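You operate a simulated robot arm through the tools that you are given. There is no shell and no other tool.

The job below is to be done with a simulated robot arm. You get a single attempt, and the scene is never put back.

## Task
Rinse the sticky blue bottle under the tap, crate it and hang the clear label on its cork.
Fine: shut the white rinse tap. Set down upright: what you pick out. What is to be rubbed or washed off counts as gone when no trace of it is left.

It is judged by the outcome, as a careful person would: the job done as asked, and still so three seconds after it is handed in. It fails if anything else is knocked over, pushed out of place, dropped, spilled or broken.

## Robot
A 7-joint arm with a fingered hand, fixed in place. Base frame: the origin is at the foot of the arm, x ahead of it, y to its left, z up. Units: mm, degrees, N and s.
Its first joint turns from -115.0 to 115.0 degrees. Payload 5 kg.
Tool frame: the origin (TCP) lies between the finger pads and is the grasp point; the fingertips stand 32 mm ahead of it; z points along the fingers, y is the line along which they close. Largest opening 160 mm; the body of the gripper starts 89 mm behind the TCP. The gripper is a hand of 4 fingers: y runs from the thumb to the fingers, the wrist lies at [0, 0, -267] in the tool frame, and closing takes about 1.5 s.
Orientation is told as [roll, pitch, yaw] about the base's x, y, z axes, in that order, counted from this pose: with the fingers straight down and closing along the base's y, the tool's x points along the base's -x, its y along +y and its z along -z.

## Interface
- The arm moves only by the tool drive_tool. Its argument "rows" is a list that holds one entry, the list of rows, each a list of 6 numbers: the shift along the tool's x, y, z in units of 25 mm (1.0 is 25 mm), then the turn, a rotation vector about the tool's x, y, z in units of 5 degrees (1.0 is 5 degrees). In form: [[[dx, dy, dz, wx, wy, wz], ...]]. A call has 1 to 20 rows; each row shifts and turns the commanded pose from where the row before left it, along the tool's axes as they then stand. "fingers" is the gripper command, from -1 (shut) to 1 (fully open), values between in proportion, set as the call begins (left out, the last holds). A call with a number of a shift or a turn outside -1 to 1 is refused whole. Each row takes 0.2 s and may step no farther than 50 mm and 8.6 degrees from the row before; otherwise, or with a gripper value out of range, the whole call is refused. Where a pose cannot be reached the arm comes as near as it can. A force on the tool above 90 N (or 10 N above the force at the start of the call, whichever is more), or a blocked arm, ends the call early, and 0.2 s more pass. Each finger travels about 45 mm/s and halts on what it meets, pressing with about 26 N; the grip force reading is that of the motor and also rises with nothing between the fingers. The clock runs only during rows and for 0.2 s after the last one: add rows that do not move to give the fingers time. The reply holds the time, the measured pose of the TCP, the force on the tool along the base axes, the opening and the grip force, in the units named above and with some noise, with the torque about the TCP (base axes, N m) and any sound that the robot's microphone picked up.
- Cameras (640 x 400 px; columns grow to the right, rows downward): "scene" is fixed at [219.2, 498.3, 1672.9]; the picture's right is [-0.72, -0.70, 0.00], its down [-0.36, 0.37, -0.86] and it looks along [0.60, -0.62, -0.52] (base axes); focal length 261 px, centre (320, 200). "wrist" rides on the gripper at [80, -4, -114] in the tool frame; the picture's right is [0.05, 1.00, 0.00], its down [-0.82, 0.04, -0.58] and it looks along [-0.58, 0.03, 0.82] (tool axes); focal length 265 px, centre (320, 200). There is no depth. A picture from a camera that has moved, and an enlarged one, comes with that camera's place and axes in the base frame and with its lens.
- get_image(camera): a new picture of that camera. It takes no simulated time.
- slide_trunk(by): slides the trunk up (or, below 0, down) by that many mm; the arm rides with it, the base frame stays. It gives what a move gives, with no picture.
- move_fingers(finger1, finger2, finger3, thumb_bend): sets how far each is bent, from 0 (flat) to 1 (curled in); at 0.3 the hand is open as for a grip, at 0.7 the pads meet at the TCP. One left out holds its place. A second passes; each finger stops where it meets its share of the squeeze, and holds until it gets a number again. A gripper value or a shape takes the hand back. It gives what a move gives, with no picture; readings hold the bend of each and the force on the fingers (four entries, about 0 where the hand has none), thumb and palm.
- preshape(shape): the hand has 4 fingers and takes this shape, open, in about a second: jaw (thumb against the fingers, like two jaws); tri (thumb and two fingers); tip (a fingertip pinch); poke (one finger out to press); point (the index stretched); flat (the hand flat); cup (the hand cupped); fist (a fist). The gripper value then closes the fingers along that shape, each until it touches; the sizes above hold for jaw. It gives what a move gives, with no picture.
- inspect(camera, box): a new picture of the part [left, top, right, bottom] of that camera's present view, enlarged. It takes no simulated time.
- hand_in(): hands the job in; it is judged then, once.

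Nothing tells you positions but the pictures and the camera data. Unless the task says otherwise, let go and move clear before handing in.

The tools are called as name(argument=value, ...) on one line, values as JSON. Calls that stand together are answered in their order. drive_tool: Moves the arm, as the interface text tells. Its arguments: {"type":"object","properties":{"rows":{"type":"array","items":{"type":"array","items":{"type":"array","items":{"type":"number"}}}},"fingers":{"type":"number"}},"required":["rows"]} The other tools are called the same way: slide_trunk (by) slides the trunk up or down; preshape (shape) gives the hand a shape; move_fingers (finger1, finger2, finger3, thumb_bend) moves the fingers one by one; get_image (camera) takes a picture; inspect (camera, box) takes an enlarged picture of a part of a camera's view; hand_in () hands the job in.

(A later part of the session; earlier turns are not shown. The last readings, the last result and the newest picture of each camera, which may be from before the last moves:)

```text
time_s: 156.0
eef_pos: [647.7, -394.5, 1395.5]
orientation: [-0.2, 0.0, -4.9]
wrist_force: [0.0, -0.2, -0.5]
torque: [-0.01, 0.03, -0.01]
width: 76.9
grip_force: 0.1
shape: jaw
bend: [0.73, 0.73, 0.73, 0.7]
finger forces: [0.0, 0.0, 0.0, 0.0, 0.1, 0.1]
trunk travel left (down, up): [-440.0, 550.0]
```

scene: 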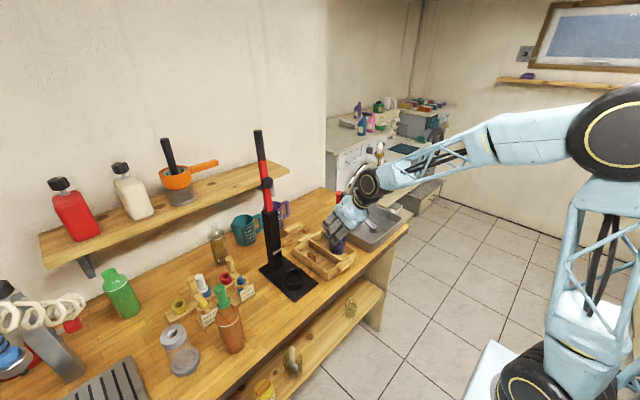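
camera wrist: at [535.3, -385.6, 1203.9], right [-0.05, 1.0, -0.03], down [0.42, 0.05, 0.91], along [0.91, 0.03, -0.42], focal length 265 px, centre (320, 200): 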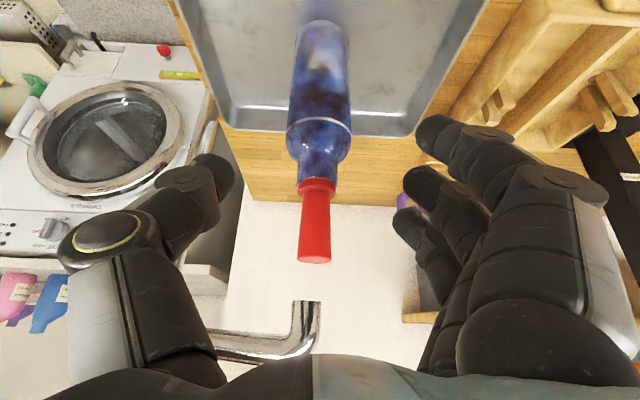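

drive_tool(rows=[[[0, 0, 0, 0, 0, 1], [0, 0, 0, 0, 0, 1], [0, 0, 0, 0, 0, 1], [0, 0, 0, 0, 0, 1], [0, 0, 0, 0, 0, 1], [0, 0, 0, 0, 0, 1], [0, 0, 0, 0, 0, 1], [0, 0, 0, 0, 0, 1], [0, 0, 0, 0, 0, 1], [0, 0, 0, 0, 0, 1], [0, 0, 0, 0, 0, 1], [-0.862, 0.702, 0, 0, 0, 0], [-0.862, 0.702, 0, 0, 0, 0], [-0.862, 0.702, 0, 0, 0, 0], [-0.862, 0.702, 0, 0, 0, 0], [-0.862, 0.702, 0, 0, 0, 0], [0, 0, 0, 0, 0, 0]]])

get_image(camera="wrist")

```text
time_s: 159.6
eef_pos: [709.0, -415.6, 1393.5]
orientation: [0.1, -0.3, -59.8]
wrist_force: [-0.3, -0.7, 0.0]
torque: [-0.03, 0.01, 0.0]
width: 76.8
grip_force: 0.2
shape: jaw
bend: [0.73, 0.73, 0.73, 0.7]
finger forces: [0.0, 0.0, 0.0, 0.0, 0.0, 0.0]
out of reach, approached as far as the arm can: row 14, 15, 16
trunk travel left (down, up): [-440.0, 550.0]
```

```text
taken
camera wrist: at [663.7, -346.0, 1507.2], right [0.84, 0.55, 0.0], down [0.44, -0.68, 0.58], along [0.32, -0.49, -0.81], focal length 265 px, centre (320, 200)
```

wrist: 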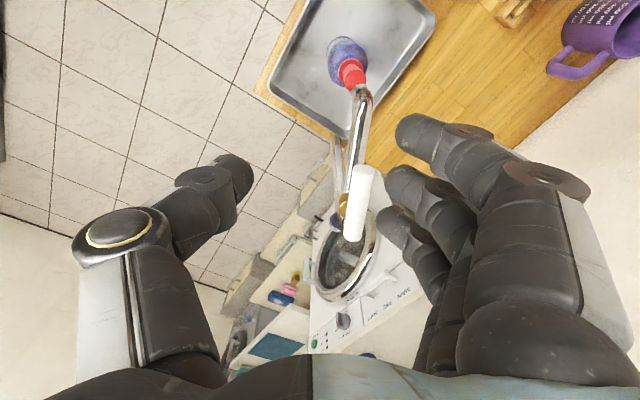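

At this trunk height the reach is short. I raise the trunk 150 mm and then go forward.

slide_trunk(by=150)

drive_tool(rows=[[[-0.5, 0.35, 1, 0, 0, 0], [-0.5, 0.35, 1, 0, 0, 0], [-0.5, 0.35, 1, 0, 0, 0], [-0.1, 0.7, 1, 0, 0, 0], [0, 0.35, 1, 0, 0, 0], [0, 0, 0.6, 0, 0, 0], [0, 0, 0, 0, 0, 0]]])

get_image(camera="wrist")

```text
time_s: 161.4
eef_pos: [710.2, -416.1, 1542.7]
orientation: [0.1, -0.3, -59.8]
wrist_force: [-0.1, -0.2, 0.2]
torque: [-0.04, 0.03, -0.02]
width: 76.6
grip_force: 0.1
shape: jaw
bend: [0.73, 0.73, 0.73, 0.7]
finger forces: [0.0, 0.1, 0.1, 0.0, 0.0, 0.0]
trunk travel left (down, up): [-590.0, 400.0]
```

```text
time_s: 163.0
eef_pos: [774.2, -425.8, 1405.3]
orientation: [0.1, -0.4, -59.8]
wrist_force: [0.0, -0.7, 0.6]
torque: [0.01, 0.01, 0.01]
width: 76.9
grip_force: 0.1
shape: jaw
bend: [0.73, 0.73, 0.73, 0.7]
finger forces: [0.0, 0.0, 0.0, 0.0, 0.0, 0.0]
trunk travel left (down, up): [-590.0, 400.0]
```

```text
taken
camera wrist: at [729.7, -355.9, 1518.1], right [0.84, 0.55, 0.0], down [0.44, -0.68, 0.58], along [0.32, -0.49, -0.81], focal length 265 px, centre (320, 200)
```

wrist: 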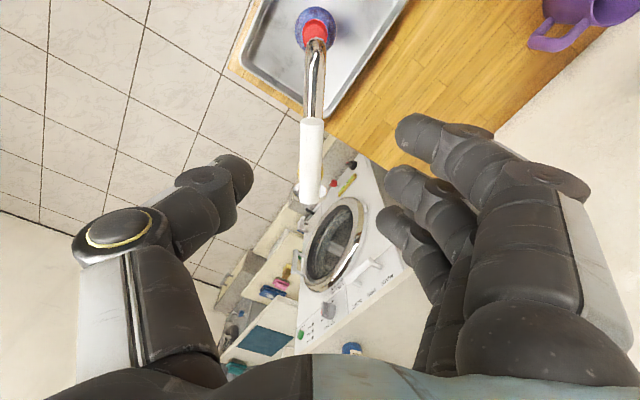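

drive_tool(rows=[[[-0.7, -0.2, 0.5, 0, 0, 0], [0, 0, 0.8, 0, 0, 0], [0, 0, 0.8, 0, 0, 0], [0, 0, 0.8, 0, 0, 0], [0, 0, 0.5, 0, 0, 0], [0, 0, 0, 0, 0, 0]]])

get_image(camera="wrist")

```text
time_s: 164.4
eef_pos: [779.2, -441.7, 1319.1]
orientation: [0.1, -0.3, -59.8]
wrist_force: [0.7, -0.1, 0.2]
torque: [-0.02, -0.02, 0.03]
width: 76.5
grip_force: 0.2
shape: jaw
bend: [0.73, 0.73, 0.73, 0.7]
finger forces: [0.1, 0.0, 0.0, 0.0, 0.0, 0.0]
trunk travel left (down, up): [-590.0, 400.0]
```

```text
taken
camera wrist: at [734.7, -372.3, 1433.0], right [0.84, 0.55, 0.0], down [0.44, -0.68, 0.58], along [0.32, -0.49, -0.81], focal length 265 px, centre (320, 200)
```

wrist: 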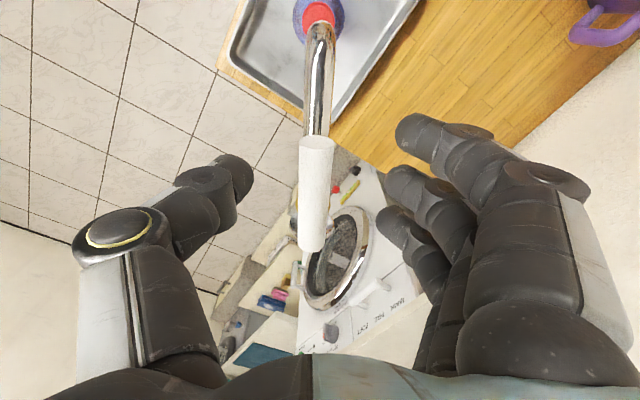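

Straddling again. I descend, then swing the hand about the pivot to open the tap by roughly 45°.

drive_tool(rows=[[[0, 0, 0.5, 0, 0, 0], [0, -0.4, 0.4, 0, 0, 0], [0, -0.4, 0, 0, 0, 0], [0, -0.3, 0, 0, 0, 0], [-0.117, -0.189, 0, 0, 0, -1], [-0.117, -0.189, 0, 0, 0, -1], [-0.117, -0.189, 0, 0, 0, -1], [-0.117, -0.189, 0, 0, 0, -1], [0, 0, 0, 0, 0, 0]]])

get_image(camera="wrist")

inspect(camera="scene", box=[340, 120, 420, 250])

```text
time_s: 166.4
eef_pos: [748.7, -477.1, 1297.6]
orientation: [-0.1, -0.4, -39.8]
wrist_force: [0.1, 0.9, -1.0]
torque: [-0.01, 0.03, 0.02]
width: 76.9
grip_force: 0.1
shape: jaw
bend: [0.73, 0.73, 0.73, 0.7]
finger forces: [0.0, 0.4, 0.0, 0.0, 0.1, 0.1]
trunk travel left (down, up): [-590.0, 400.0]
```

```text
taken
camera wrist: at [683.0, -426.1, 1410.4], right [0.6, 0.8, 0.0], down [0.65, -0.49, 0.58], along [0.47, -0.35, -0.81], focal length 265 px, centre (320, 200)
```

wrist: 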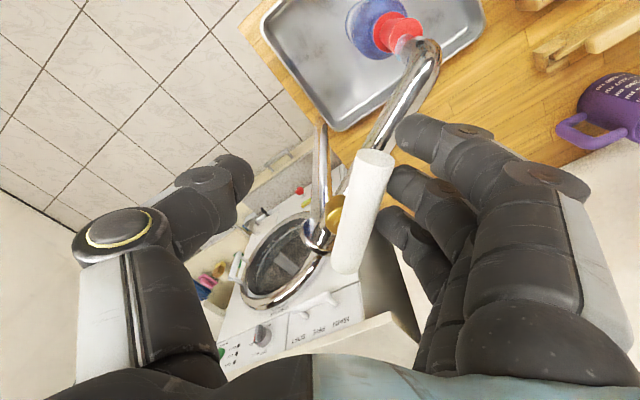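

```text
3.08 times, centred on (380, 185) of scene
camera zoom: at [219.2, 498.3, 1672.9], right [-0.72, -0.7, 0.0], down [-0.36, 0.37, -0.86], along [0.6, -0.62, -0.52], focal length 802 px, centre (135, 246)
```

zoom: 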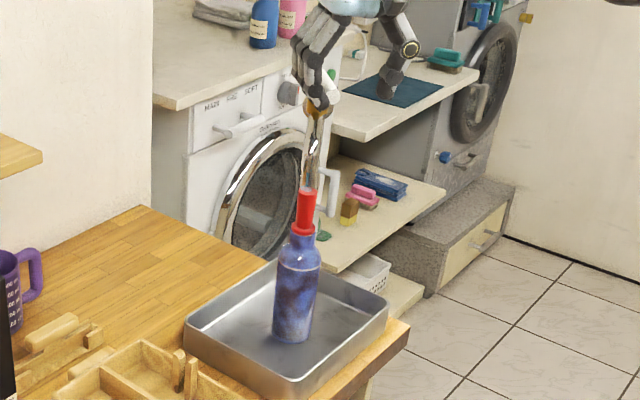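

drive_tool(rows=[[[-0.117, -0.189, 0, 0, 0, -1], [-0.117, -0.189, 0, 0, 0, -1], [-0.117, -0.189, 0, 0, 0, -1], [-0.117, -0.189, 0, 0, 0, -1], [-0.117, -0.189, 0, 0, 0, -1], [-0.117, -0.189, 0, 0, 0, -1], [0, 0, 0, 0, 0, 0]]])

get_image(camera="wrist")

inspect(camera="scene", box=[340, 120, 420, 250])

```text
time_s: 168.0
eef_pos: [750.6, -509.0, 1298.1]
orientation: [-0.1, -0.2, -9.9]
wrist_force: [0.2, -0.2, -0.5]
torque: [0.02, 0.05, -0.02]
width: 76.8
grip_force: 0.0
shape: jaw
bend: [0.73, 0.73, 0.73, 0.7]
finger forces: [0.0, 0.2, 0.0, 0.0, 0.1, 0.0]
trunk travel left (down, up): [-590.0, 400.0]
```

```text
taken
camera wrist: at [669.3, -497.1, 1411.3], right [0.12, 0.99, 0.0], down [0.81, -0.09, 0.58], along [0.58, -0.07, -0.81], focal length 265 px, centre (320, 200)
```

wrist: 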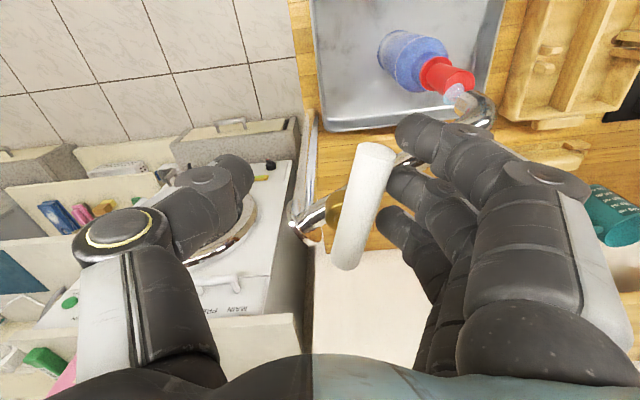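

```text
3.08 times, centred on (380, 185) of scene
camera zoom: at [219.2, 498.3, 1672.9], right [-0.72, -0.7, 0.0], down [-0.36, 0.37, -0.86], along [0.6, -0.62, -0.52], focal length 802 px, centre (135, 246)
```

zoom: 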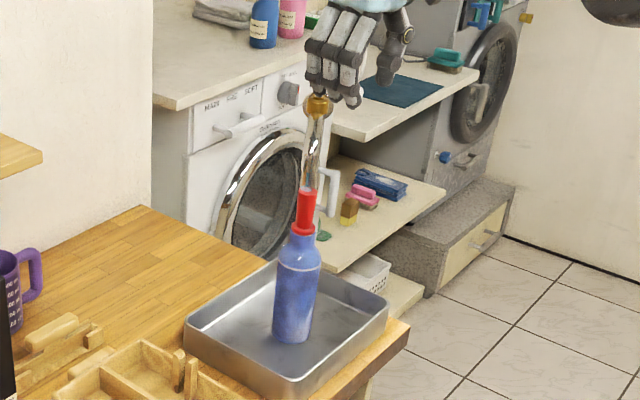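

Water is flowing over the bottle and the brown mottling is already fading. I wait a couple of seconds and look again.

drive_tool(rows=[[[0, 0, 0, 0, 0, 0], [0, 0, 0, 0, 0, 0], [0, 0, 0, 0, 0, 0], [0, 0, 0, 0, 0, 0], [0, 0, 0, 0, 0, 0], [0, 0, 0, 0, 0, 0], [0, 0, 0, 0, 0, 0], [0, 0, 0, 0, 0, 0], [0, 0, 0, 0, 0, 0], [0, 0, 0, 0, 0, 0]]])

inspect(camera="scene", box=[345, 180, 405, 240])

inspect(camera="wrist", box=[310, 0, 510, 140])

```text
time_s: 170.2
eef_pos: [750.7, -509.6, 1297.6]
orientation: [-0.2, -0.2, -9.8]
wrist_force: [1.0, -0.5, -0.2]
torque: [0.0, 0.02, 0.0]
width: 76.8
grip_force: 0.0
shape: jaw
bend: [0.73, 0.73, 0.73, 0.7]
finger forces: [0.1, 0.1, 0.0, 0.0, 0.1, 0.0]
trunk travel left (down, up): [-590.0, 400.0]
```

```text
6.67 times, centred on (375, 210) of scene
camera zoom: at [219.2, 498.3, 1672.9], right [-0.72, -0.7, 0.0], down [-0.36, 0.37, -0.86], along [0.6, -0.62, -0.52], focal length 1737 px, centre (-47, 133)
```

zoom: 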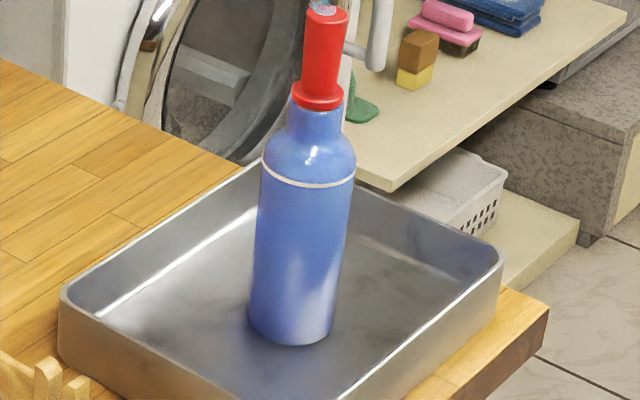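

```text
2.86 times, centred on (410, 70) of wrist
camera zoom: at [669.3, -497.0, 1411.3], right [0.12, 0.99, 0.0], down [0.81, -0.09, 0.58], along [0.58, -0.07, -0.81], focal length 758 px, centre (63, 571)
```

zoom: 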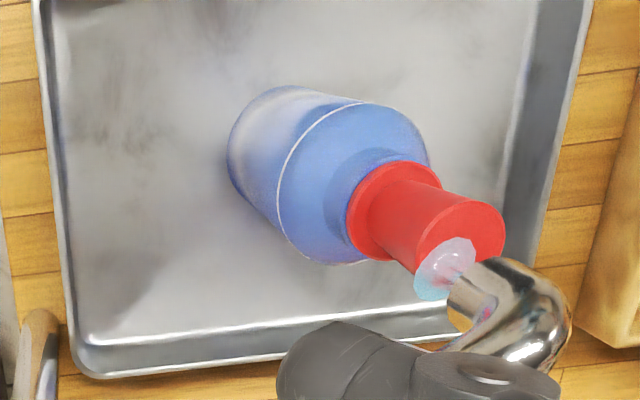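

The visible side looks fully clean. I let it run a few seconds more for safety, then check again.

drive_tool(rows=[[[0, 0, 0, 0, 0, 0], [0, 0, 0, 0, 0, 0], [0, 0, 0, 0, 0, 0], [0, 0, 0, 0, 0, 0], [0, 0, 0, 0, 0, 0], [0, 0, 0, 0, 0, 0], [0, 0, 0, 0, 0, 0], [0, 0, 0, 0, 0, 0], [0, 0, 0, 0, 0, 0], [0, 0, 0, 0, 0, 0], [0, 0, 0, 0, 0, 0], [0, 0, 0, 0, 0, 0], [0, 0, 0, 0, 0, 0], [0, 0, 0, 0, 0, 0], [0, 0, 0, 0, 0, 0], [0, 0, 0, 0, 0, 0]]])

inspect(camera="scene", box=[345, 180, 405, 240])

inspect(camera="wrist", box=[310, 0, 510, 140])

```text
time_s: 173.6
eef_pos: [750.8, -509.0, 1298.4]
orientation: [-0.2, -0.1, -9.8]
wrist_force: [0.0, -0.8, -0.1]
torque: [0.01, 0.0, 0.0]
width: 77.1
grip_force: 0.0
shape: jaw
bend: [0.73, 0.73, 0.73, 0.7]
finger forces: [0.0, 0.1, 0.0, 0.0, 0.1, 0.1]
trunk travel left (down, up): [-590.0, 400.0]
```

```text
6.67 times, centred on (375, 210) of scene
camera zoom: at [219.2, 498.3, 1672.9], right [-0.72, -0.7, 0.0], down [-0.36, 0.37, -0.86], along [0.6, -0.62, -0.52], focal length 1737 px, centre (-47, 133)
```

zoom: 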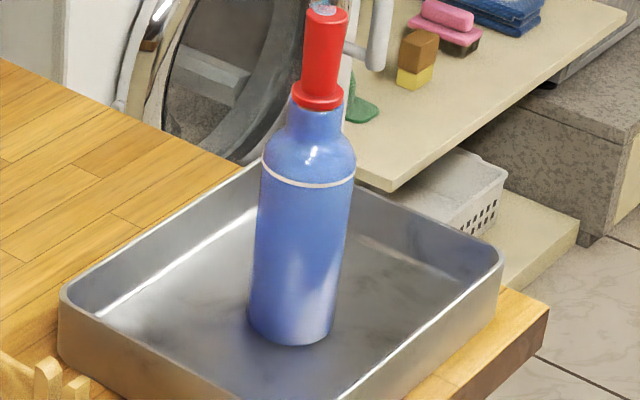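

```text
2.86 times, centred on (410, 70) of wrist
camera zoom: at [669.3, -497.0, 1411.3], right [0.12, 0.99, 0.0], down [0.81, -0.09, 0.58], along [0.58, -0.07, -0.81], focal length 758 px, centre (63, 571)
```

zoom: 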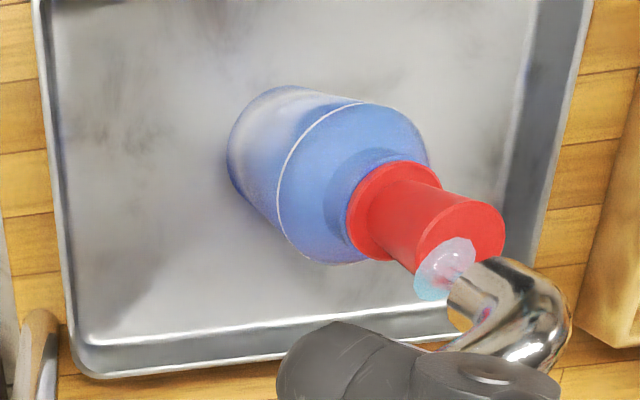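

The bottle is clean from both views. Now I shut the tap: swing the thumb against the lever.

drive_tool(rows=[[[0, 0.4, 0, 0, 0, 0], [0, 0.4, 0, 0, 0, 0], [0, 0.4, 0, 0, 0, 0], [0, 0, 0, 0, 0, 0]]])

get_image(camera="wrist")

```text
time_s: 174.6
eef_pos: [754.5, -482.4, 1297.2]
orientation: [-0.2, -0.2, -9.9]
wrist_force: [0.1, -0.6, 0.8]
torque: [0.01, -0.01, 0.01]
width: 76.7
grip_force: 0.1
shape: jaw
bend: [0.73, 0.73, 0.73, 0.7]
finger forces: [0.1, 0.0, 0.0, 0.0, 0.0, 0.0]
trunk travel left (down, up): [-590.0, 400.0]
```

```text
taken
camera wrist: at [673.7, -469.4, 1410.7], right [0.12, 0.99, 0.0], down [0.81, -0.09, 0.58], along [0.58, -0.07, -0.81], focal length 265 px, centre (320, 200)
```

wrist: 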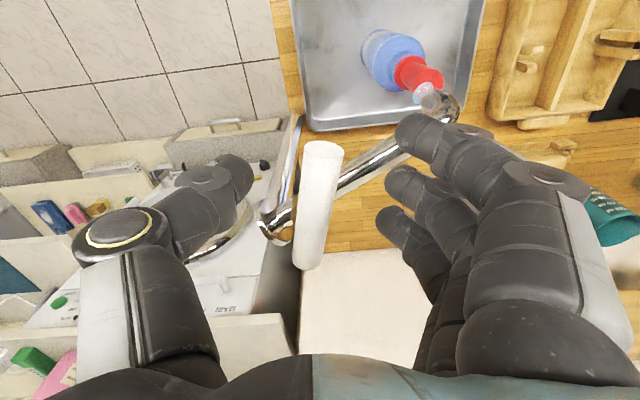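

drive_tool(rows=[[[0, 0.4, 0, 0, 0, 0], [0, 0.4, 0, 0, 0, 0], [0, 0.3, 0, 0, 0, 0], [0, 0, 0, 0, 0, 0]]])

get_image(camera="wrist")

```text
time_s: 175.6
eef_pos: [758.9, -452.1, 1296.7]
orientation: [-0.2, -0.3, -9.8]
wrist_force: [-0.4, -0.5, 0.3]
torque: [-0.02, -0.04, 0.02]
width: 76.9
grip_force: 0.0
shape: jaw
bend: [0.73, 0.73, 0.73, 0.7]
finger forces: [0.0, 0.1, 0.0, 0.0, 0.3, 0.0]
trunk travel left (down, up): [-590.0, 400.0]
```

```text
taken
camera wrist: at [678.5, -441.0, 1409.8], right [0.12, 0.99, 0.0], down [0.81, -0.09, 0.58], along [0.58, -0.07, -0.81], focal length 265 px, centre (320, 200)
```

wrist: 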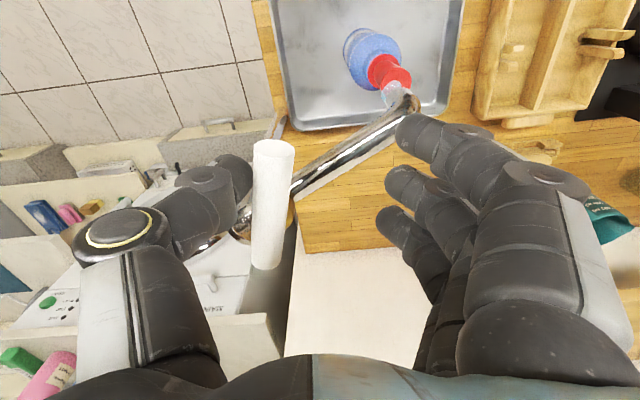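

drive_tool(rows=[[[-0.1, 0.177, 0, 0, 0, 1], [-0.1, 0.177, 0, 0, 0, 1], [-0.1, 0.177, 0, 0, 0, 1], [-0.1, 0.177, 0, 0, 0, 1], [-0.1, 0.177, 0, 0, 0, 1], [-0.1, 0.177, 0, 0, 0, 1], [0, 0, 0, 0, 0, 0]]])

get_image(camera="wrist")

```text
time_s: 177.2
eef_pos: [783.3, -434.2, 1296.7]
orientation: [0.0, -0.4, -39.9]
wrist_force: [-0.8, 0.1, 0.1]
torque: [-0.02, 0.01, 0.01]
width: 77.1
grip_force: 0.0
shape: jaw
bend: [0.73, 0.73, 0.73, 0.7]
finger forces: [0.1, 0.1, 0.0, 0.0, 0.3, 0.0]
trunk travel left (down, up): [-590.0, 400.0]
```

```text
taken
camera wrist: at [718.3, -382.8, 1410.6], right [0.6, 0.8, 0.0], down [0.65, -0.49, 0.58], along [0.46, -0.35, -0.81], focal length 265 px, centre (320, 200)
```

wrist: 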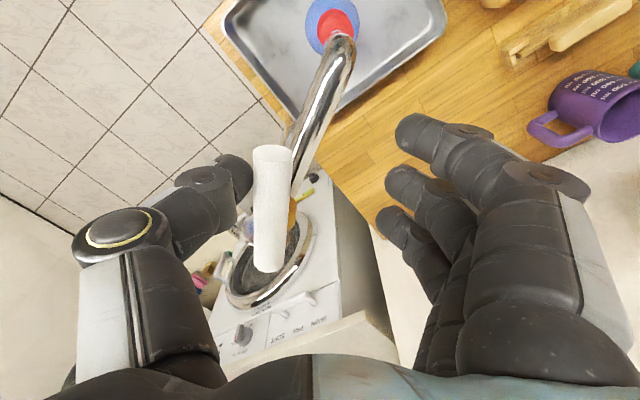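

drive_tool(rows=[[[-0.1, 0.177, 0, 0, 0, 1], [-0.1, 0.177, 0, 0, 0, 1], [-0.1, 0.177, 0, 0, 0, 1], [0, 0, 0, 0, 0, 0]]])

get_image(camera="wrist")

inspect(camera="scene", box=[350, 130, 410, 200])

```text
time_s: 178.2
eef_pos: [797.4, -429.5, 1296.7]
orientation: [0.1, -0.2, -54.8]
wrist_force: [-0.3, 0.8, 0.2]
torque: [-0.03, 0.01, -0.05]
width: 76.7
grip_force: 0.0
shape: jaw
bend: [0.73, 0.73, 0.73, 0.7]
finger forces: [0.0, 0.1, 0.0, 0.0, 0.1, 0.0]
trunk travel left (down, up): [-590.0, 400.0]
```

```text
taken
camera wrist: at [746.9, -364.1, 1410.5], right [0.79, 0.62, 0.0], down [0.5, -0.64, 0.58], along [0.36, -0.46, -0.81], focal length 265 px, centre (320, 200)
```

wrist: 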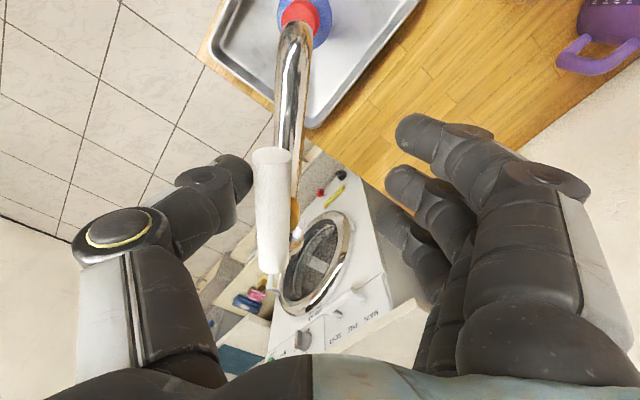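

```text
5.71 times, centred on (380, 165) of scene
camera zoom: at [219.2, 498.3, 1672.9], right [-0.72, -0.7, 0.0], down [-0.36, 0.37, -0.86], along [0.6, -0.62, -0.52], focal length 1489 px, centre (-23, 400)
```

zoom: 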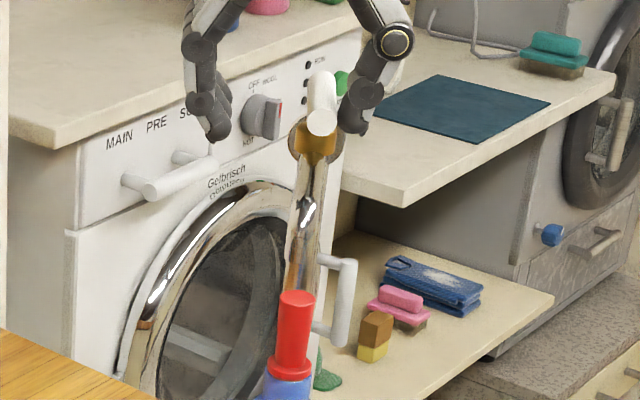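

drive_tool(rows=[[[-0.05, 0.2, 0, 0, 0, 0.5], [0, 0, 0, 0, 0, 0]]])

drive_tool(rows=[[[0, 0.2, 0, 0, 0, 0.5], [0, 0, 0, 0, 0, 0]]])

get_image(camera="wrist")

```text
time_s: 178.8
eef_pos: [801.8, -428.2, 1297.3]
orientation: [0.0, -0.4, -57.3]
wrist_force: [-1.4, -0.9, 0.4]
torque: [-0.01, 0.02, 0.0]
width: 77.2
grip_force: 0.0
shape: jaw
bend: [0.73, 0.73, 0.73, 0.7]
finger forces: [0.0, 0.0, 0.0, 0.0, 1.0, 0.1]
trunk travel left (down, up): [-590.0, 400.0]
```

```text
time_s: 179.4
eef_pos: [805.8, -426.8, 1297.6]
orientation: [-0.1, -0.4, -59.9]
wrist_force: [-2.6, -3.9, 0.0]
torque: [-0.08, 0.07, 0.07]
width: 79.8
grip_force: 0.0
shape: jaw
bend: [0.73, 0.73, 0.73, 0.7]
finger forces: [0.1, 0.0, 0.0, 0.1, 4.0, 0.1]
trunk travel left (down, up): [-590.0, 400.0]
```

```text
taken
camera wrist: at [760.8, -357.6, 1411.0], right [0.84, 0.55, 0.0], down [0.44, -0.68, 0.58], along [0.32, -0.49, -0.81], focal length 265 px, centre (320, 200)
```

wrist: 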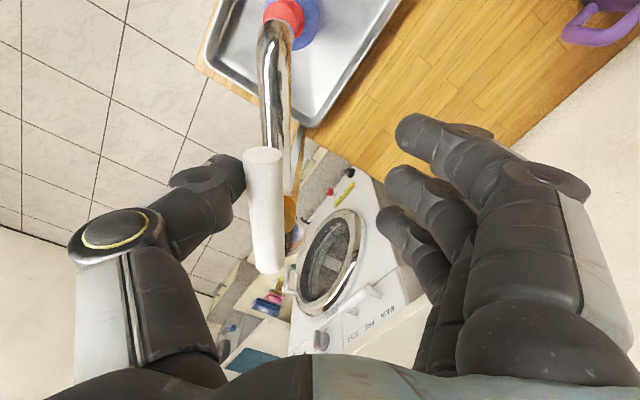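

drive_tool(rows=[[[0, 0.18, 0, 0, 0, 0], [0, 0, 0, 0, 0, 0], [0, 0, 0, 0, 0, 0]]])

inspect(camera="wrist", box=[180, 5, 340, 285])

inspect(camera="scene", box=[350, 130, 410, 200])

```text
time_s: 180.2
eef_pos: [809.3, -424.2, 1298.2]
orientation: [0.2, -0.2, -59.8]
wrist_force: [-5.7, -7.7, 2.0]
torque: [-0.2, 0.21, 0.17]
width: 83.6
grip_force: 0.0
shape: jaw
bend: [0.73, 0.73, 0.73, 0.7]
finger forces: [0.1, 0.0, 0.0, 0.1, 8.2, 0.0]
trunk travel left (down, up): [-590.0, 400.0]
```

```text
1.43 times, centred on (260, 145) of wrist
camera zoom: at [764.6, -354.9, 1411.1], right [0.84, 0.55, 0.0], down [0.44, -0.68, 0.58], along [0.32, -0.49, -0.81], focal length 379 px, centre (406, 279)
```

zoom: 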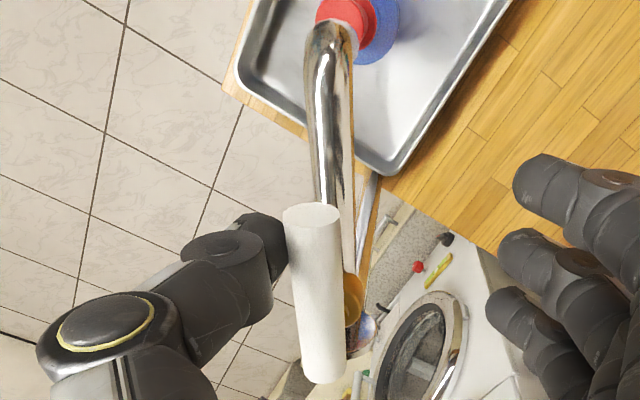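

```text
5.71 times, centred on (380, 165) of scene
camera zoom: at [219.2, 498.3, 1672.9], right [-0.72, -0.7, 0.0], down [-0.36, 0.37, -0.86], along [0.6, -0.62, -0.52], focal length 1489 px, centre (-23, 400)
```

zoom: 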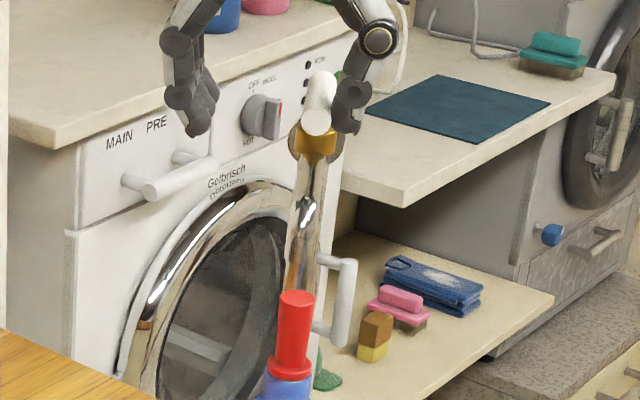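

The tap is shut: lever at its stop, no water. I back off and rise, then return in front of the basin.

drive_tool(rows=[[[0, -0.5, 0, 0, 0, 0], [0, -0.5, 0, 0, 0, 0], [0, 0, -1, 0, 0, 0], [0, 0, -1, 0, 0, 0], [0, 0, -1, 0, 0, 0], [0, 0, -1, 0, 0, 0], [0.5, -1, 0, 0, 0, 0], [0.5, -1, 0, 0, 0, 0], [0.5, -1, 0, 0, 0, 0], [0.5, -1, 0, 0, 0, 0], [0.5, -1, 0, 0, 0, 0], [0.5, -1, 0, 0, 0, 0], [0.5, 0, 0, 0, 0, 0], [0, 0, 0, 0, 0, 0]]])

get_image(camera="wrist")

inspect(camera="scene", box=[330, 130, 430, 250])

```text
time_s: 183.2
eef_pos: [617.1, -435.4, 1395.5]
orientation: [0.1, -0.3, -59.8]
wrist_force: [-0.5, 0.0, -0.2]
torque: [0.01, -0.03, 0.02]
width: 76.4
grip_force: 0.1
shape: jaw
bend: [0.73, 0.73, 0.73, 0.7]
finger forces: [0.0, 0.1, 0.0, 0.0, 0.0, 0.1]
trunk travel left (down, up): [-590.0, 400.0]
```

```text
taken
camera wrist: at [572.1, -366.0, 1509.1], right [0.84, 0.55, 0.0], down [0.44, -0.68, 0.58], along [0.32, -0.49, -0.81], focal length 265 px, centre (320, 200)
```

wrist: 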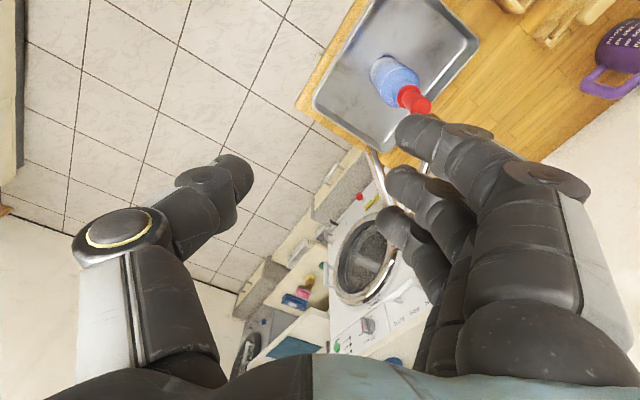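

```text
3.33 times, centred on (380, 190) of scene
camera zoom: at [219.2, 498.3, 1672.9], right [-0.72, -0.7, 0.0], down [-0.36, 0.37, -0.86], along [0.6, -0.62, -0.52], focal length 868 px, centre (120, 233)
```

zoom: 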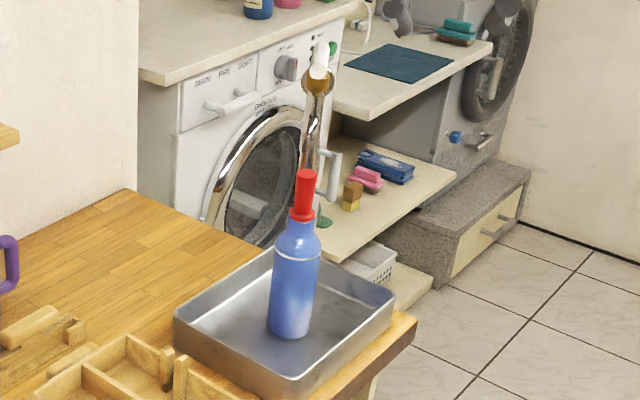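

Tap shut and no stream. Now un-yaw, centre on y −385, lower the trunk and pitch for the grasp.

drive_tool(rows=[[[0, 0, 0, 0, 0, -1], [0, 0, 0, 0, 0, -1], [0, 0, 0, 0, 0, -1], [0, 0, 0, 0, 0, -1], [0, 0, 0, 0, 0, -1], [0, 0, 0, 0, 0, -1], [0, 0, 0, 0, 0, -1], [0, 0, 0, 0, 0, -1], [0, 0, 0, 0, 0, -1], [0, 0, 0, 0, 0, -1], [0, 0, 0, 0, 0, -1], [0, 0, 0, 0, 0, -1], [0, 1, 0, 0, 0, 0], [-0.3, 1, 0, 0, 0, 0], [0, 0, 0, 0, 0, 0]]], fingers=0.25)

slide_trunk(by=-150)

drive_tool(rows=[[[0, 0, 0, 0, -1, 0], [0, 0, 0, 0, -1, 0], [0, 0, 0, 0, -1, 0], [0, 0, 0, 0, -1, 0], [0, 0, 0, 0, -1, 0], [0, 0, 0, 0, -1, 0], [0, 0, 0, 0, 0, 0]]])

get_image(camera="wrist")

```text
time_s: 186.4
eef_pos: [624.5, -386.9, 1395.4]
orientation: [-0.2, -0.2, 0.2]
wrist_force: [1.0, -1.1, 1.0]
torque: [0.03, 0.01, -0.01]
width: 99.4
grip_force: 0.0
shape: jaw
bend: [0.71, 0.71, 0.71, 0.68]
finger forces: [0.2, 0.1, 0.0, 0.0, 0.0, 0.1]
trunk travel left (down, up): [-590.0, 400.0]
```

```text
time_s: 188.1
eef_pos: [625.4, -385.9, 1246.8]
orientation: [-0.2, -0.2, 0.2]
wrist_force: [-0.9, -0.1, -0.5]
torque: [-0.01, -0.01, 0.01]
width: 99.7
grip_force: 0.0
shape: jaw
bend: [0.71, 0.71, 0.71, 0.68]
finger forces: [0.0, 0.1, 0.0, 0.1, 0.0, 0.0]
trunk travel left (down, up): [-440.0, 550.0]
```

```text
time_s: 189.7
eef_pos: [623.8, -385.3, 1247.4]
orientation: [-0.3, -30.3, 0.4]
wrist_force: [1.0, 0.4, 0.1]
torque: [0.02, 0.0, 0.02]
width: 99.5
grip_force: 0.2
shape: jaw
bend: [0.71, 0.71, 0.71, 0.68]
finger forces: [0.0, 0.0, 0.1, 0.0, 0.1, 0.1]
trunk travel left (down, up): [-440.0, 550.0]
```

```text
taken
camera wrist: at [497.1, -388.2, 1304.3], right [-0.05, 1.0, -0.03], down [0.41, 0.05, 0.91], along [0.91, 0.03, -0.41], focal length 265 px, centre (320, 200)
```

wrist: 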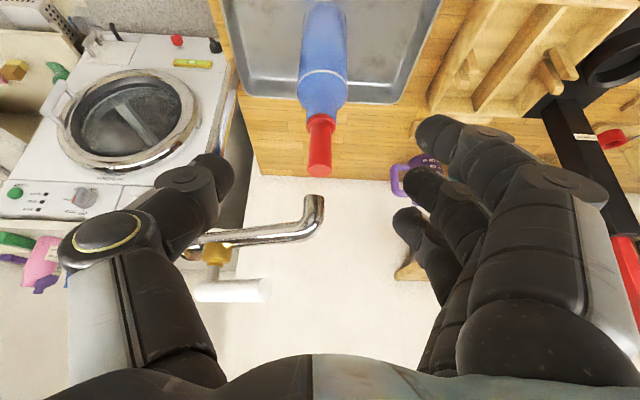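

inspect(camera="wrist", box=[270, 0, 380, 190])

inspect(camera="wrist", box=[180, 180, 340, 310])

inspect(camera="scene", box=[345, 180, 405, 240])

```text
2.11 times, centred on (325, 95) of wrist
camera zoom: at [497.1, -388.2, 1304.3], right [-0.05, 1.0, -0.03], down [0.41, 0.05, 0.91], along [0.91, 0.03, -0.41], focal length 559 px, centre (310, 421)
```

zoom: 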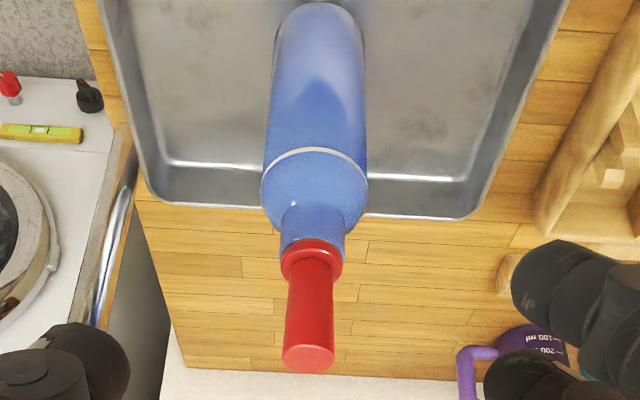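

```text
3.08 times, centred on (260, 245) of wrist
camera zoom: at [497.1, -388.2, 1304.3], right [-0.05, 1.0, -0.03], down [0.41, 0.05, 0.91], along [0.91, 0.03, -0.41], focal length 817 px, centre (505, 62)
```

zoom: 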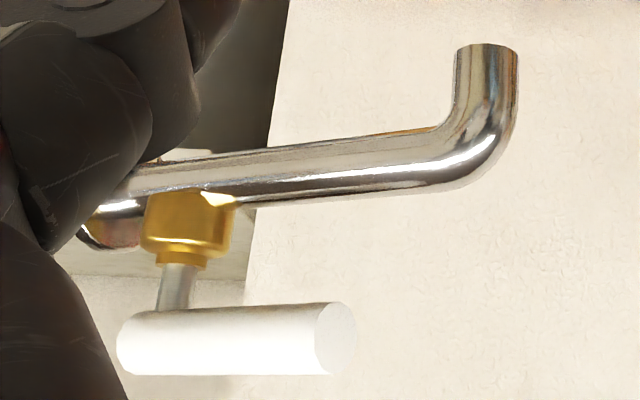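

```text
6.67 times, centred on (375, 210) of scene
camera zoom: at [219.2, 498.3, 1672.9], right [-0.72, -0.7, 0.0], down [-0.36, 0.37, -0.86], along [0.6, -0.62, -0.52], focal length 1737 px, centre (-47, 133)
```

zoom: 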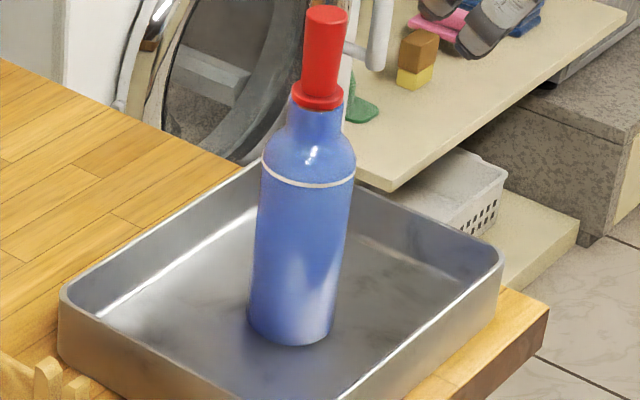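

Clean all over on this side too. I approach the bottle again, gripping slightly higher (TCP z≈1026) so fingers clear the crate later.

drive_tool(rows=[[[0.1, 0, 0.99, 0, 0, 0], [0.1, 0, 0.99, 0, 0, 0], [0.1, 0, 0.99, 0, 0, 0], [0.1, 0, 0.99, 0, 0, 0], [0, 0, 0, 0, 0, 0]]])

get_image(camera="wrist")

```text
time_s: 190.9
eef_pos: [664.3, -385.3, 1155.3]
orientation: [-0.3, -30.1, 0.3]
wrist_force: [-0.6, -0.1, -0.1]
torque: [0.01, 0.0, 0.0]
width: 99.5
grip_force: 0.0
shape: jaw
bend: [0.71, 0.71, 0.71, 0.68]
finger forces: [0.0, 0.0, 0.1, 0.0, 0.0, 0.0]
trunk travel left (down, up): [-440.0, 550.0]
```

```text
taken
camera wrist: at [537.2, -388.3, 1212.6], right [-0.05, 1.0, -0.03], down [0.41, 0.05, 0.91], along [0.91, 0.03, -0.42], focal length 265 px, centre (320, 200)
```

wrist: 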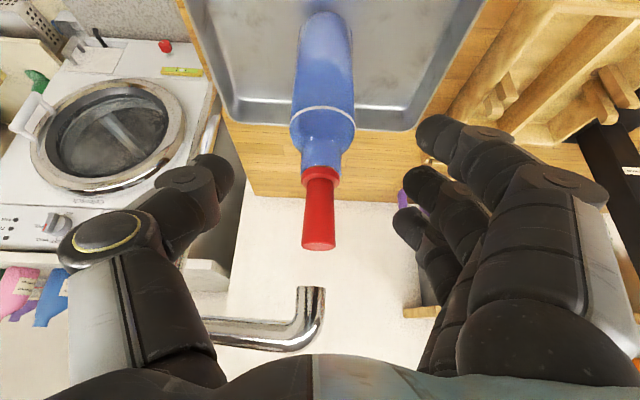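

drive_tool(rows=[[[0, 0, 0.9, 0, 0, 0], [0, 0, 0.9, 0, 0, 0], [0, 0, 0.9, 0, 0, 0], [0, 0, 0.9, 0, 0, 0], [0, 0, 0.9, 0, 0, 0], [0, 0, 0.9, 0, 0, 0], [0, 0, 0.55, 0, 0, 0], [0, 0, 0, 0, 0, 0]]])

get_image(camera="wrist")

```text
time_s: 192.7
eef_pos: [739.4, -385.9, 1025.7]
orientation: [-0.3, -30.2, 0.4]
wrist_force: [0.1, 0.6, -0.5]
torque: [0.0, 0.01, -0.01]
width: 99.5
grip_force: 0.0
shape: jaw
bend: [0.71, 0.71, 0.71, 0.68]
finger forces: [0.0, 0.0, 0.0, 0.1, 0.0, 0.1]
trunk travel left (down, up): [-440.0, 550.0]
```

```text
taken
camera wrist: at [612.7, -389.1, 1084.4], right [-0.05, 1.0, -0.03], down [0.41, 0.05, 0.91], along [0.91, 0.03, -0.42], focal length 265 px, centre (320, 200)
```

wrist: 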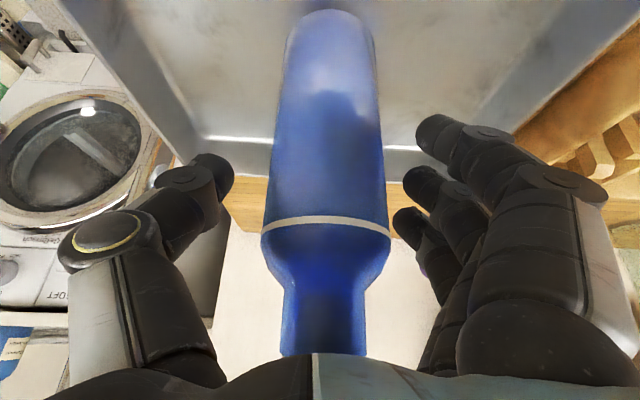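

drive_tool(rows=[[[0, 0.12, 0, 0, 0, 0], [0, 0, 0, 0, 0, 0], [0, 0, 0, 0, 0, 0], [0, 0, 0, 0, 0, 0], [0, 0, 0, 0, 0, 0], [0, 0, 0, 0, 0, 0], [0, 0, 0, 0, 0, 0], [0, 0, 0, 0, 0, 0], [0, 0, 0, 0, 0, 0], [0, 0, 0, 0, 0, 0]]], fingers=-1)

get_image(camera="wrist")

```text
time_s: 194.9
eef_pos: [740.1, -382.6, 1026.3]
orientation: [-0.3, -30.1, 0.3]
wrist_force: [0.0, 0.6, 0.5]
torque: [0.04, -0.01, 0.0]
width: 43.8
grip_force: 26.6
shape: jaw
bend: [0.73, 0.73, 0.7, 0.7]
finger forces: [7.9, 7.7, 6.3, 0.1, 23.0, 0.8]
trunk travel left (down, up): [-440.0, 550.0]
```

```text
taken
camera wrist: at [612.7, -385.9, 1084.3], right [-0.05, 1.0, -0.03], down [0.41, 0.05, 0.91], along [0.91, 0.03, -0.42], focal length 265 px, centre (320, 200)
```

wrist: 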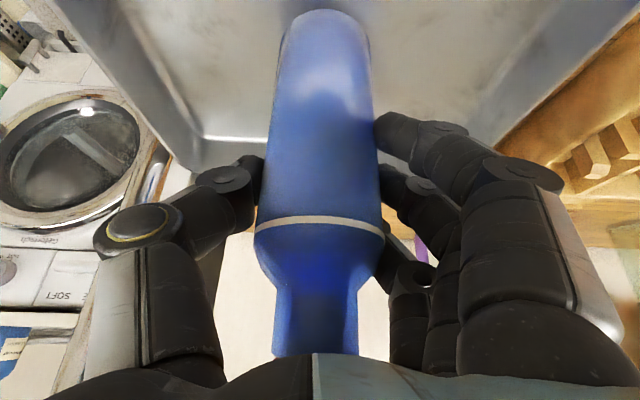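

Firm grip. Lift slightly, slide out from under the spout (+y), then raise clear of the basin rim.

drive_tool(rows=[[[-0.1, 0, -0.173, 0, 0, 0], [-0.1, 0, -0.173, 0, 0, 0], [0, 0.4, 0, 0, 0, 0], [0, 0.6, 0, 0, 0, 0], [0, 0.6, 0, 0, 0, 0], [0, 0.6, 0, 0, 0, 0], [0, 0.5, 0, 0, 0, 0], [0, 0.4, 0, 0, 0, 0], [0, 0, 0, 0, 0, 0]]])

inspect(camera="scene", box=[330, 130, 430, 250])

```text
time_s: 196.9
eef_pos: [741.3, -304.6, 1036.8]
orientation: [-0.3, -30.2, 0.4]
wrist_force: [0.2, 0.0, -5.4]
torque: [-0.01, -0.01, 0.02]
width: 43.8
grip_force: 25.5
shape: jaw
bend: [0.73, 0.73, 0.7, 0.7]
finger forces: [8.2, 7.6, 6.2, 0.0, 23.1, 1.0]
trunk travel left (down, up): [-440.0, 550.0]
```

```text
3.33 times, centred on (380, 190) of scene
camera zoom: at [219.2, 498.3, 1672.9], right [-0.72, -0.7, 0.0], down [-0.36, 0.37, -0.86], along [0.6, -0.62, -0.52], focal length 868 px, centre (120, 233)
```

zoom: 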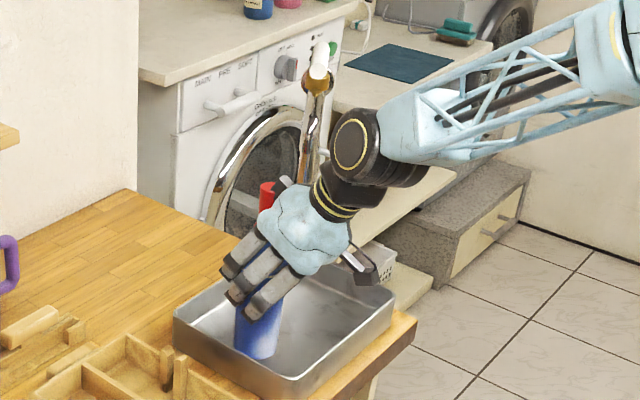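

Now raise clear and move over the front half of the crate's −y compartment (about (706, −132)).

drive_tool(rows=[[[-0.4, 0, -0.693, 0, 0, 0], [-0.4, 0, -0.693, 0, 0, 0], [-0.4, 0, -0.693, 0, 0, 0], [-0.4, 0, -0.693, 0, 0, 0], [0.3, 0.8, -0.175, 0, 0, 0], [0.3, 0.8, -0.175, 0, 0, 0], [0.3, 0.8, -0.175, 0, 0, 0], [0.3, 0.8, -0.175, 0, 0, 0], [0, 0.8, 0, 0, 0, 0], [0, 0.8, 0, 0, 0, 0], [0, 0.8, 0, 0, 0, 0], [0, 0.8, 0, 0, 0, 0], [0, 0.5, 0, 0, 0, 0], [0, 0, 0, 0, 0, 0]]])

get_image(camera="wrist")

inspect(camera="scene", box=[280, 170, 400, 290])

```text
time_s: 199.9
eef_pos: [707.3, -131.1, 1114.8]
orientation: [-0.3, -30.2, 0.3]
wrist_force: [-0.6, 0.6, -5.3]
torque: [0.0, -0.01, 0.02]
width: 43.5
grip_force: 26.0
shape: jaw
bend: [0.73, 0.73, 0.7, 0.7]
finger forces: [8.2, 7.8, 6.4, 0.0, 23.2, 1.0]
trunk travel left (down, up): [-440.0, 550.0]
```

```text
taken
camera wrist: at [579.3, -134.0, 1172.8], right [-0.05, 1.0, -0.03], down [0.41, 0.05, 0.91], along [0.91, 0.03, -0.42], focal length 265 px, centre (320, 200)
```

wrist: 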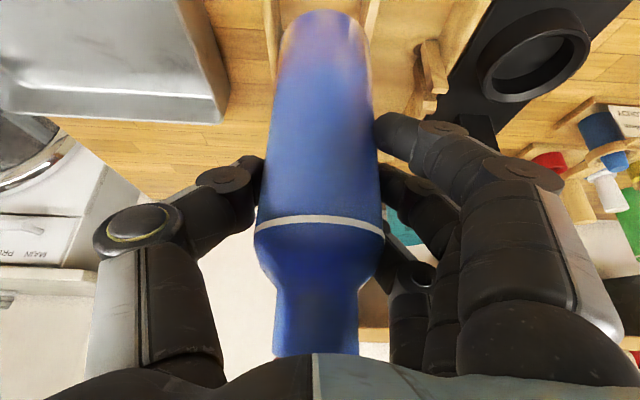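

```text
3.33 times, centred on (340, 230) of scene
camera zoom: at [219.2, 498.3, 1672.9], right [-0.72, -0.7, 0.0], down [-0.36, 0.37, -0.86], along [0.6, -0.62, -0.52], focal length 868 px, centre (253, 100)
```

zoom: 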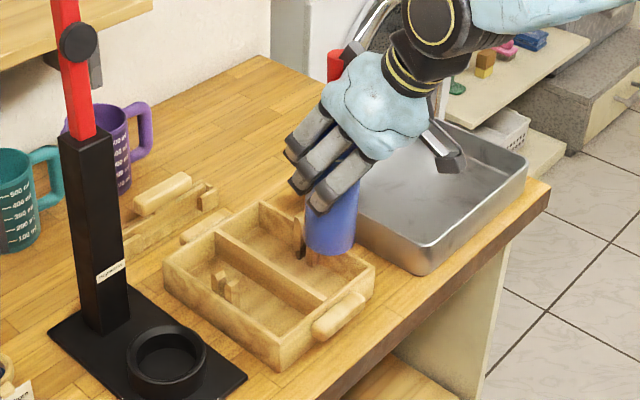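

Lined up over the compartment. Lower most of the way, then check.

drive_tool(rows=[[[0.3, 0, 0.52, 0, 0, 0], [0.3, 0, 0.52, 0, 0, 0], [0.3, 0, 0.52, 0, 0, 0], [0.25, 0, 0.43, 0, 0, 0], [0, 0, 0, 0, 0, 0]]])

get_image(camera="wrist")

inspect(camera="scene", box=[290, 190, 390, 290])

```text
time_s: 201.1
eef_pos: [709.2, -131.1, 1061.0]
orientation: [-0.5, -30.7, 0.4]
wrist_force: [13.9, -0.5, 37.7]
torque: [0.17, -0.24, -0.03]
width: 44.4
grip_force: 25.8
shape: jaw
bend: [0.74, 0.74, 0.7, 0.71]
finger forces: [11.5, 10.6, 12.3, 0.0, 29.6, 0.0]
trunk travel left (down, up): [-440.0, 550.0]
```

```text
taken
camera wrist: at [580.4, -133.7, 1118.3], right [-0.05, 1.0, -0.03], down [0.41, 0.05, 0.91], along [0.91, 0.03, -0.41], focal length 265 px, centre (320, 200)
```

wrist: 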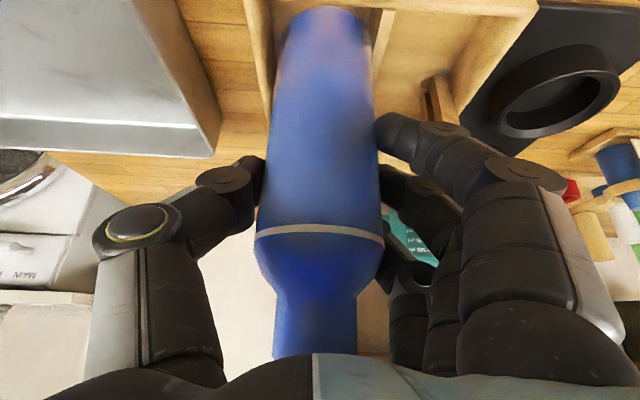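

```text
4.00 times, centred on (340, 240) of scene
camera zoom: at [219.2, 498.3, 1672.9], right [-0.72, -0.7, 0.0], down [-0.36, 0.37, -0.86], along [0.6, -0.62, -0.52], focal length 1042 px, centre (240, 40)
```

zoom: 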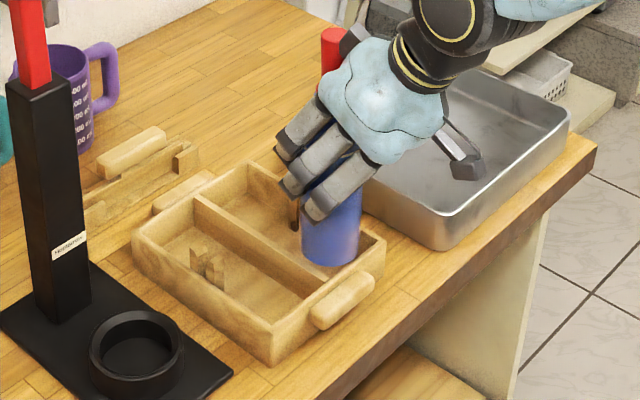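

The base met the crate's front rim (z≈956, push in +x). I back up right away and look from a better angle.

drive_tool(rows=[[[-0.3, 0, -0.52, 0, 0, 0], [-0.3, 0, -0.52, 0, 0, 0], [-0.3, 0, -0.52, 0, 0, 0], [0, 0, 0, 0, 0, 0]]])

get_image(camera="wrist")

inspect(camera="scene", box=[290, 210, 370, 290])

```text
time_s: 202.1
eef_pos: [704.8, -132.4, 1102.0]
orientation: [-0.3, -30.1, 0.3]
wrist_force: [-0.4, -0.5, -6.5]
torque: [0.02, 0.0, -0.01]
width: 44.1
grip_force: 26.4
shape: jaw
bend: [0.74, 0.73, 0.7, 0.7]
finger forces: [9.0, 8.5, 7.0, 0.1, 24.4, 0.9]
trunk travel left (down, up): [-440.0, 550.0]
```

```text
taken
camera wrist: at [577.5, -134.9, 1160.4], right [-0.05, 1.0, -0.03], down [0.41, 0.05, 0.91], along [0.91, 0.03, -0.42], focal length 265 px, centre (320, 200)
```

wrist: 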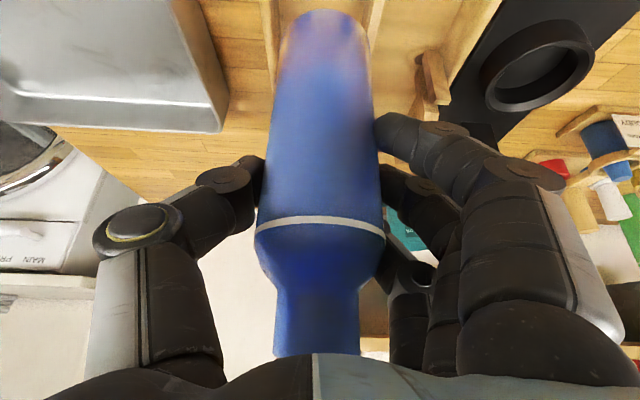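

```text
5.00 times, centred on (330, 250) of scene
camera zoom: at [219.2, 498.3, 1672.9], right [-0.72, -0.7, 0.0], down [-0.36, 0.37, -0.86], along [0.6, -0.62, -0.52], focal length 1303 px, centre (270, -50)
```

zoom: 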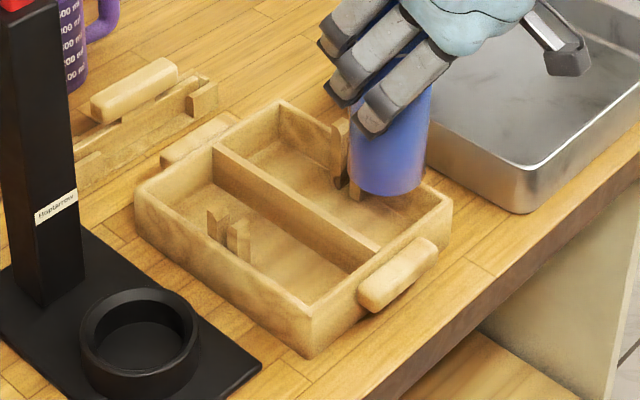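

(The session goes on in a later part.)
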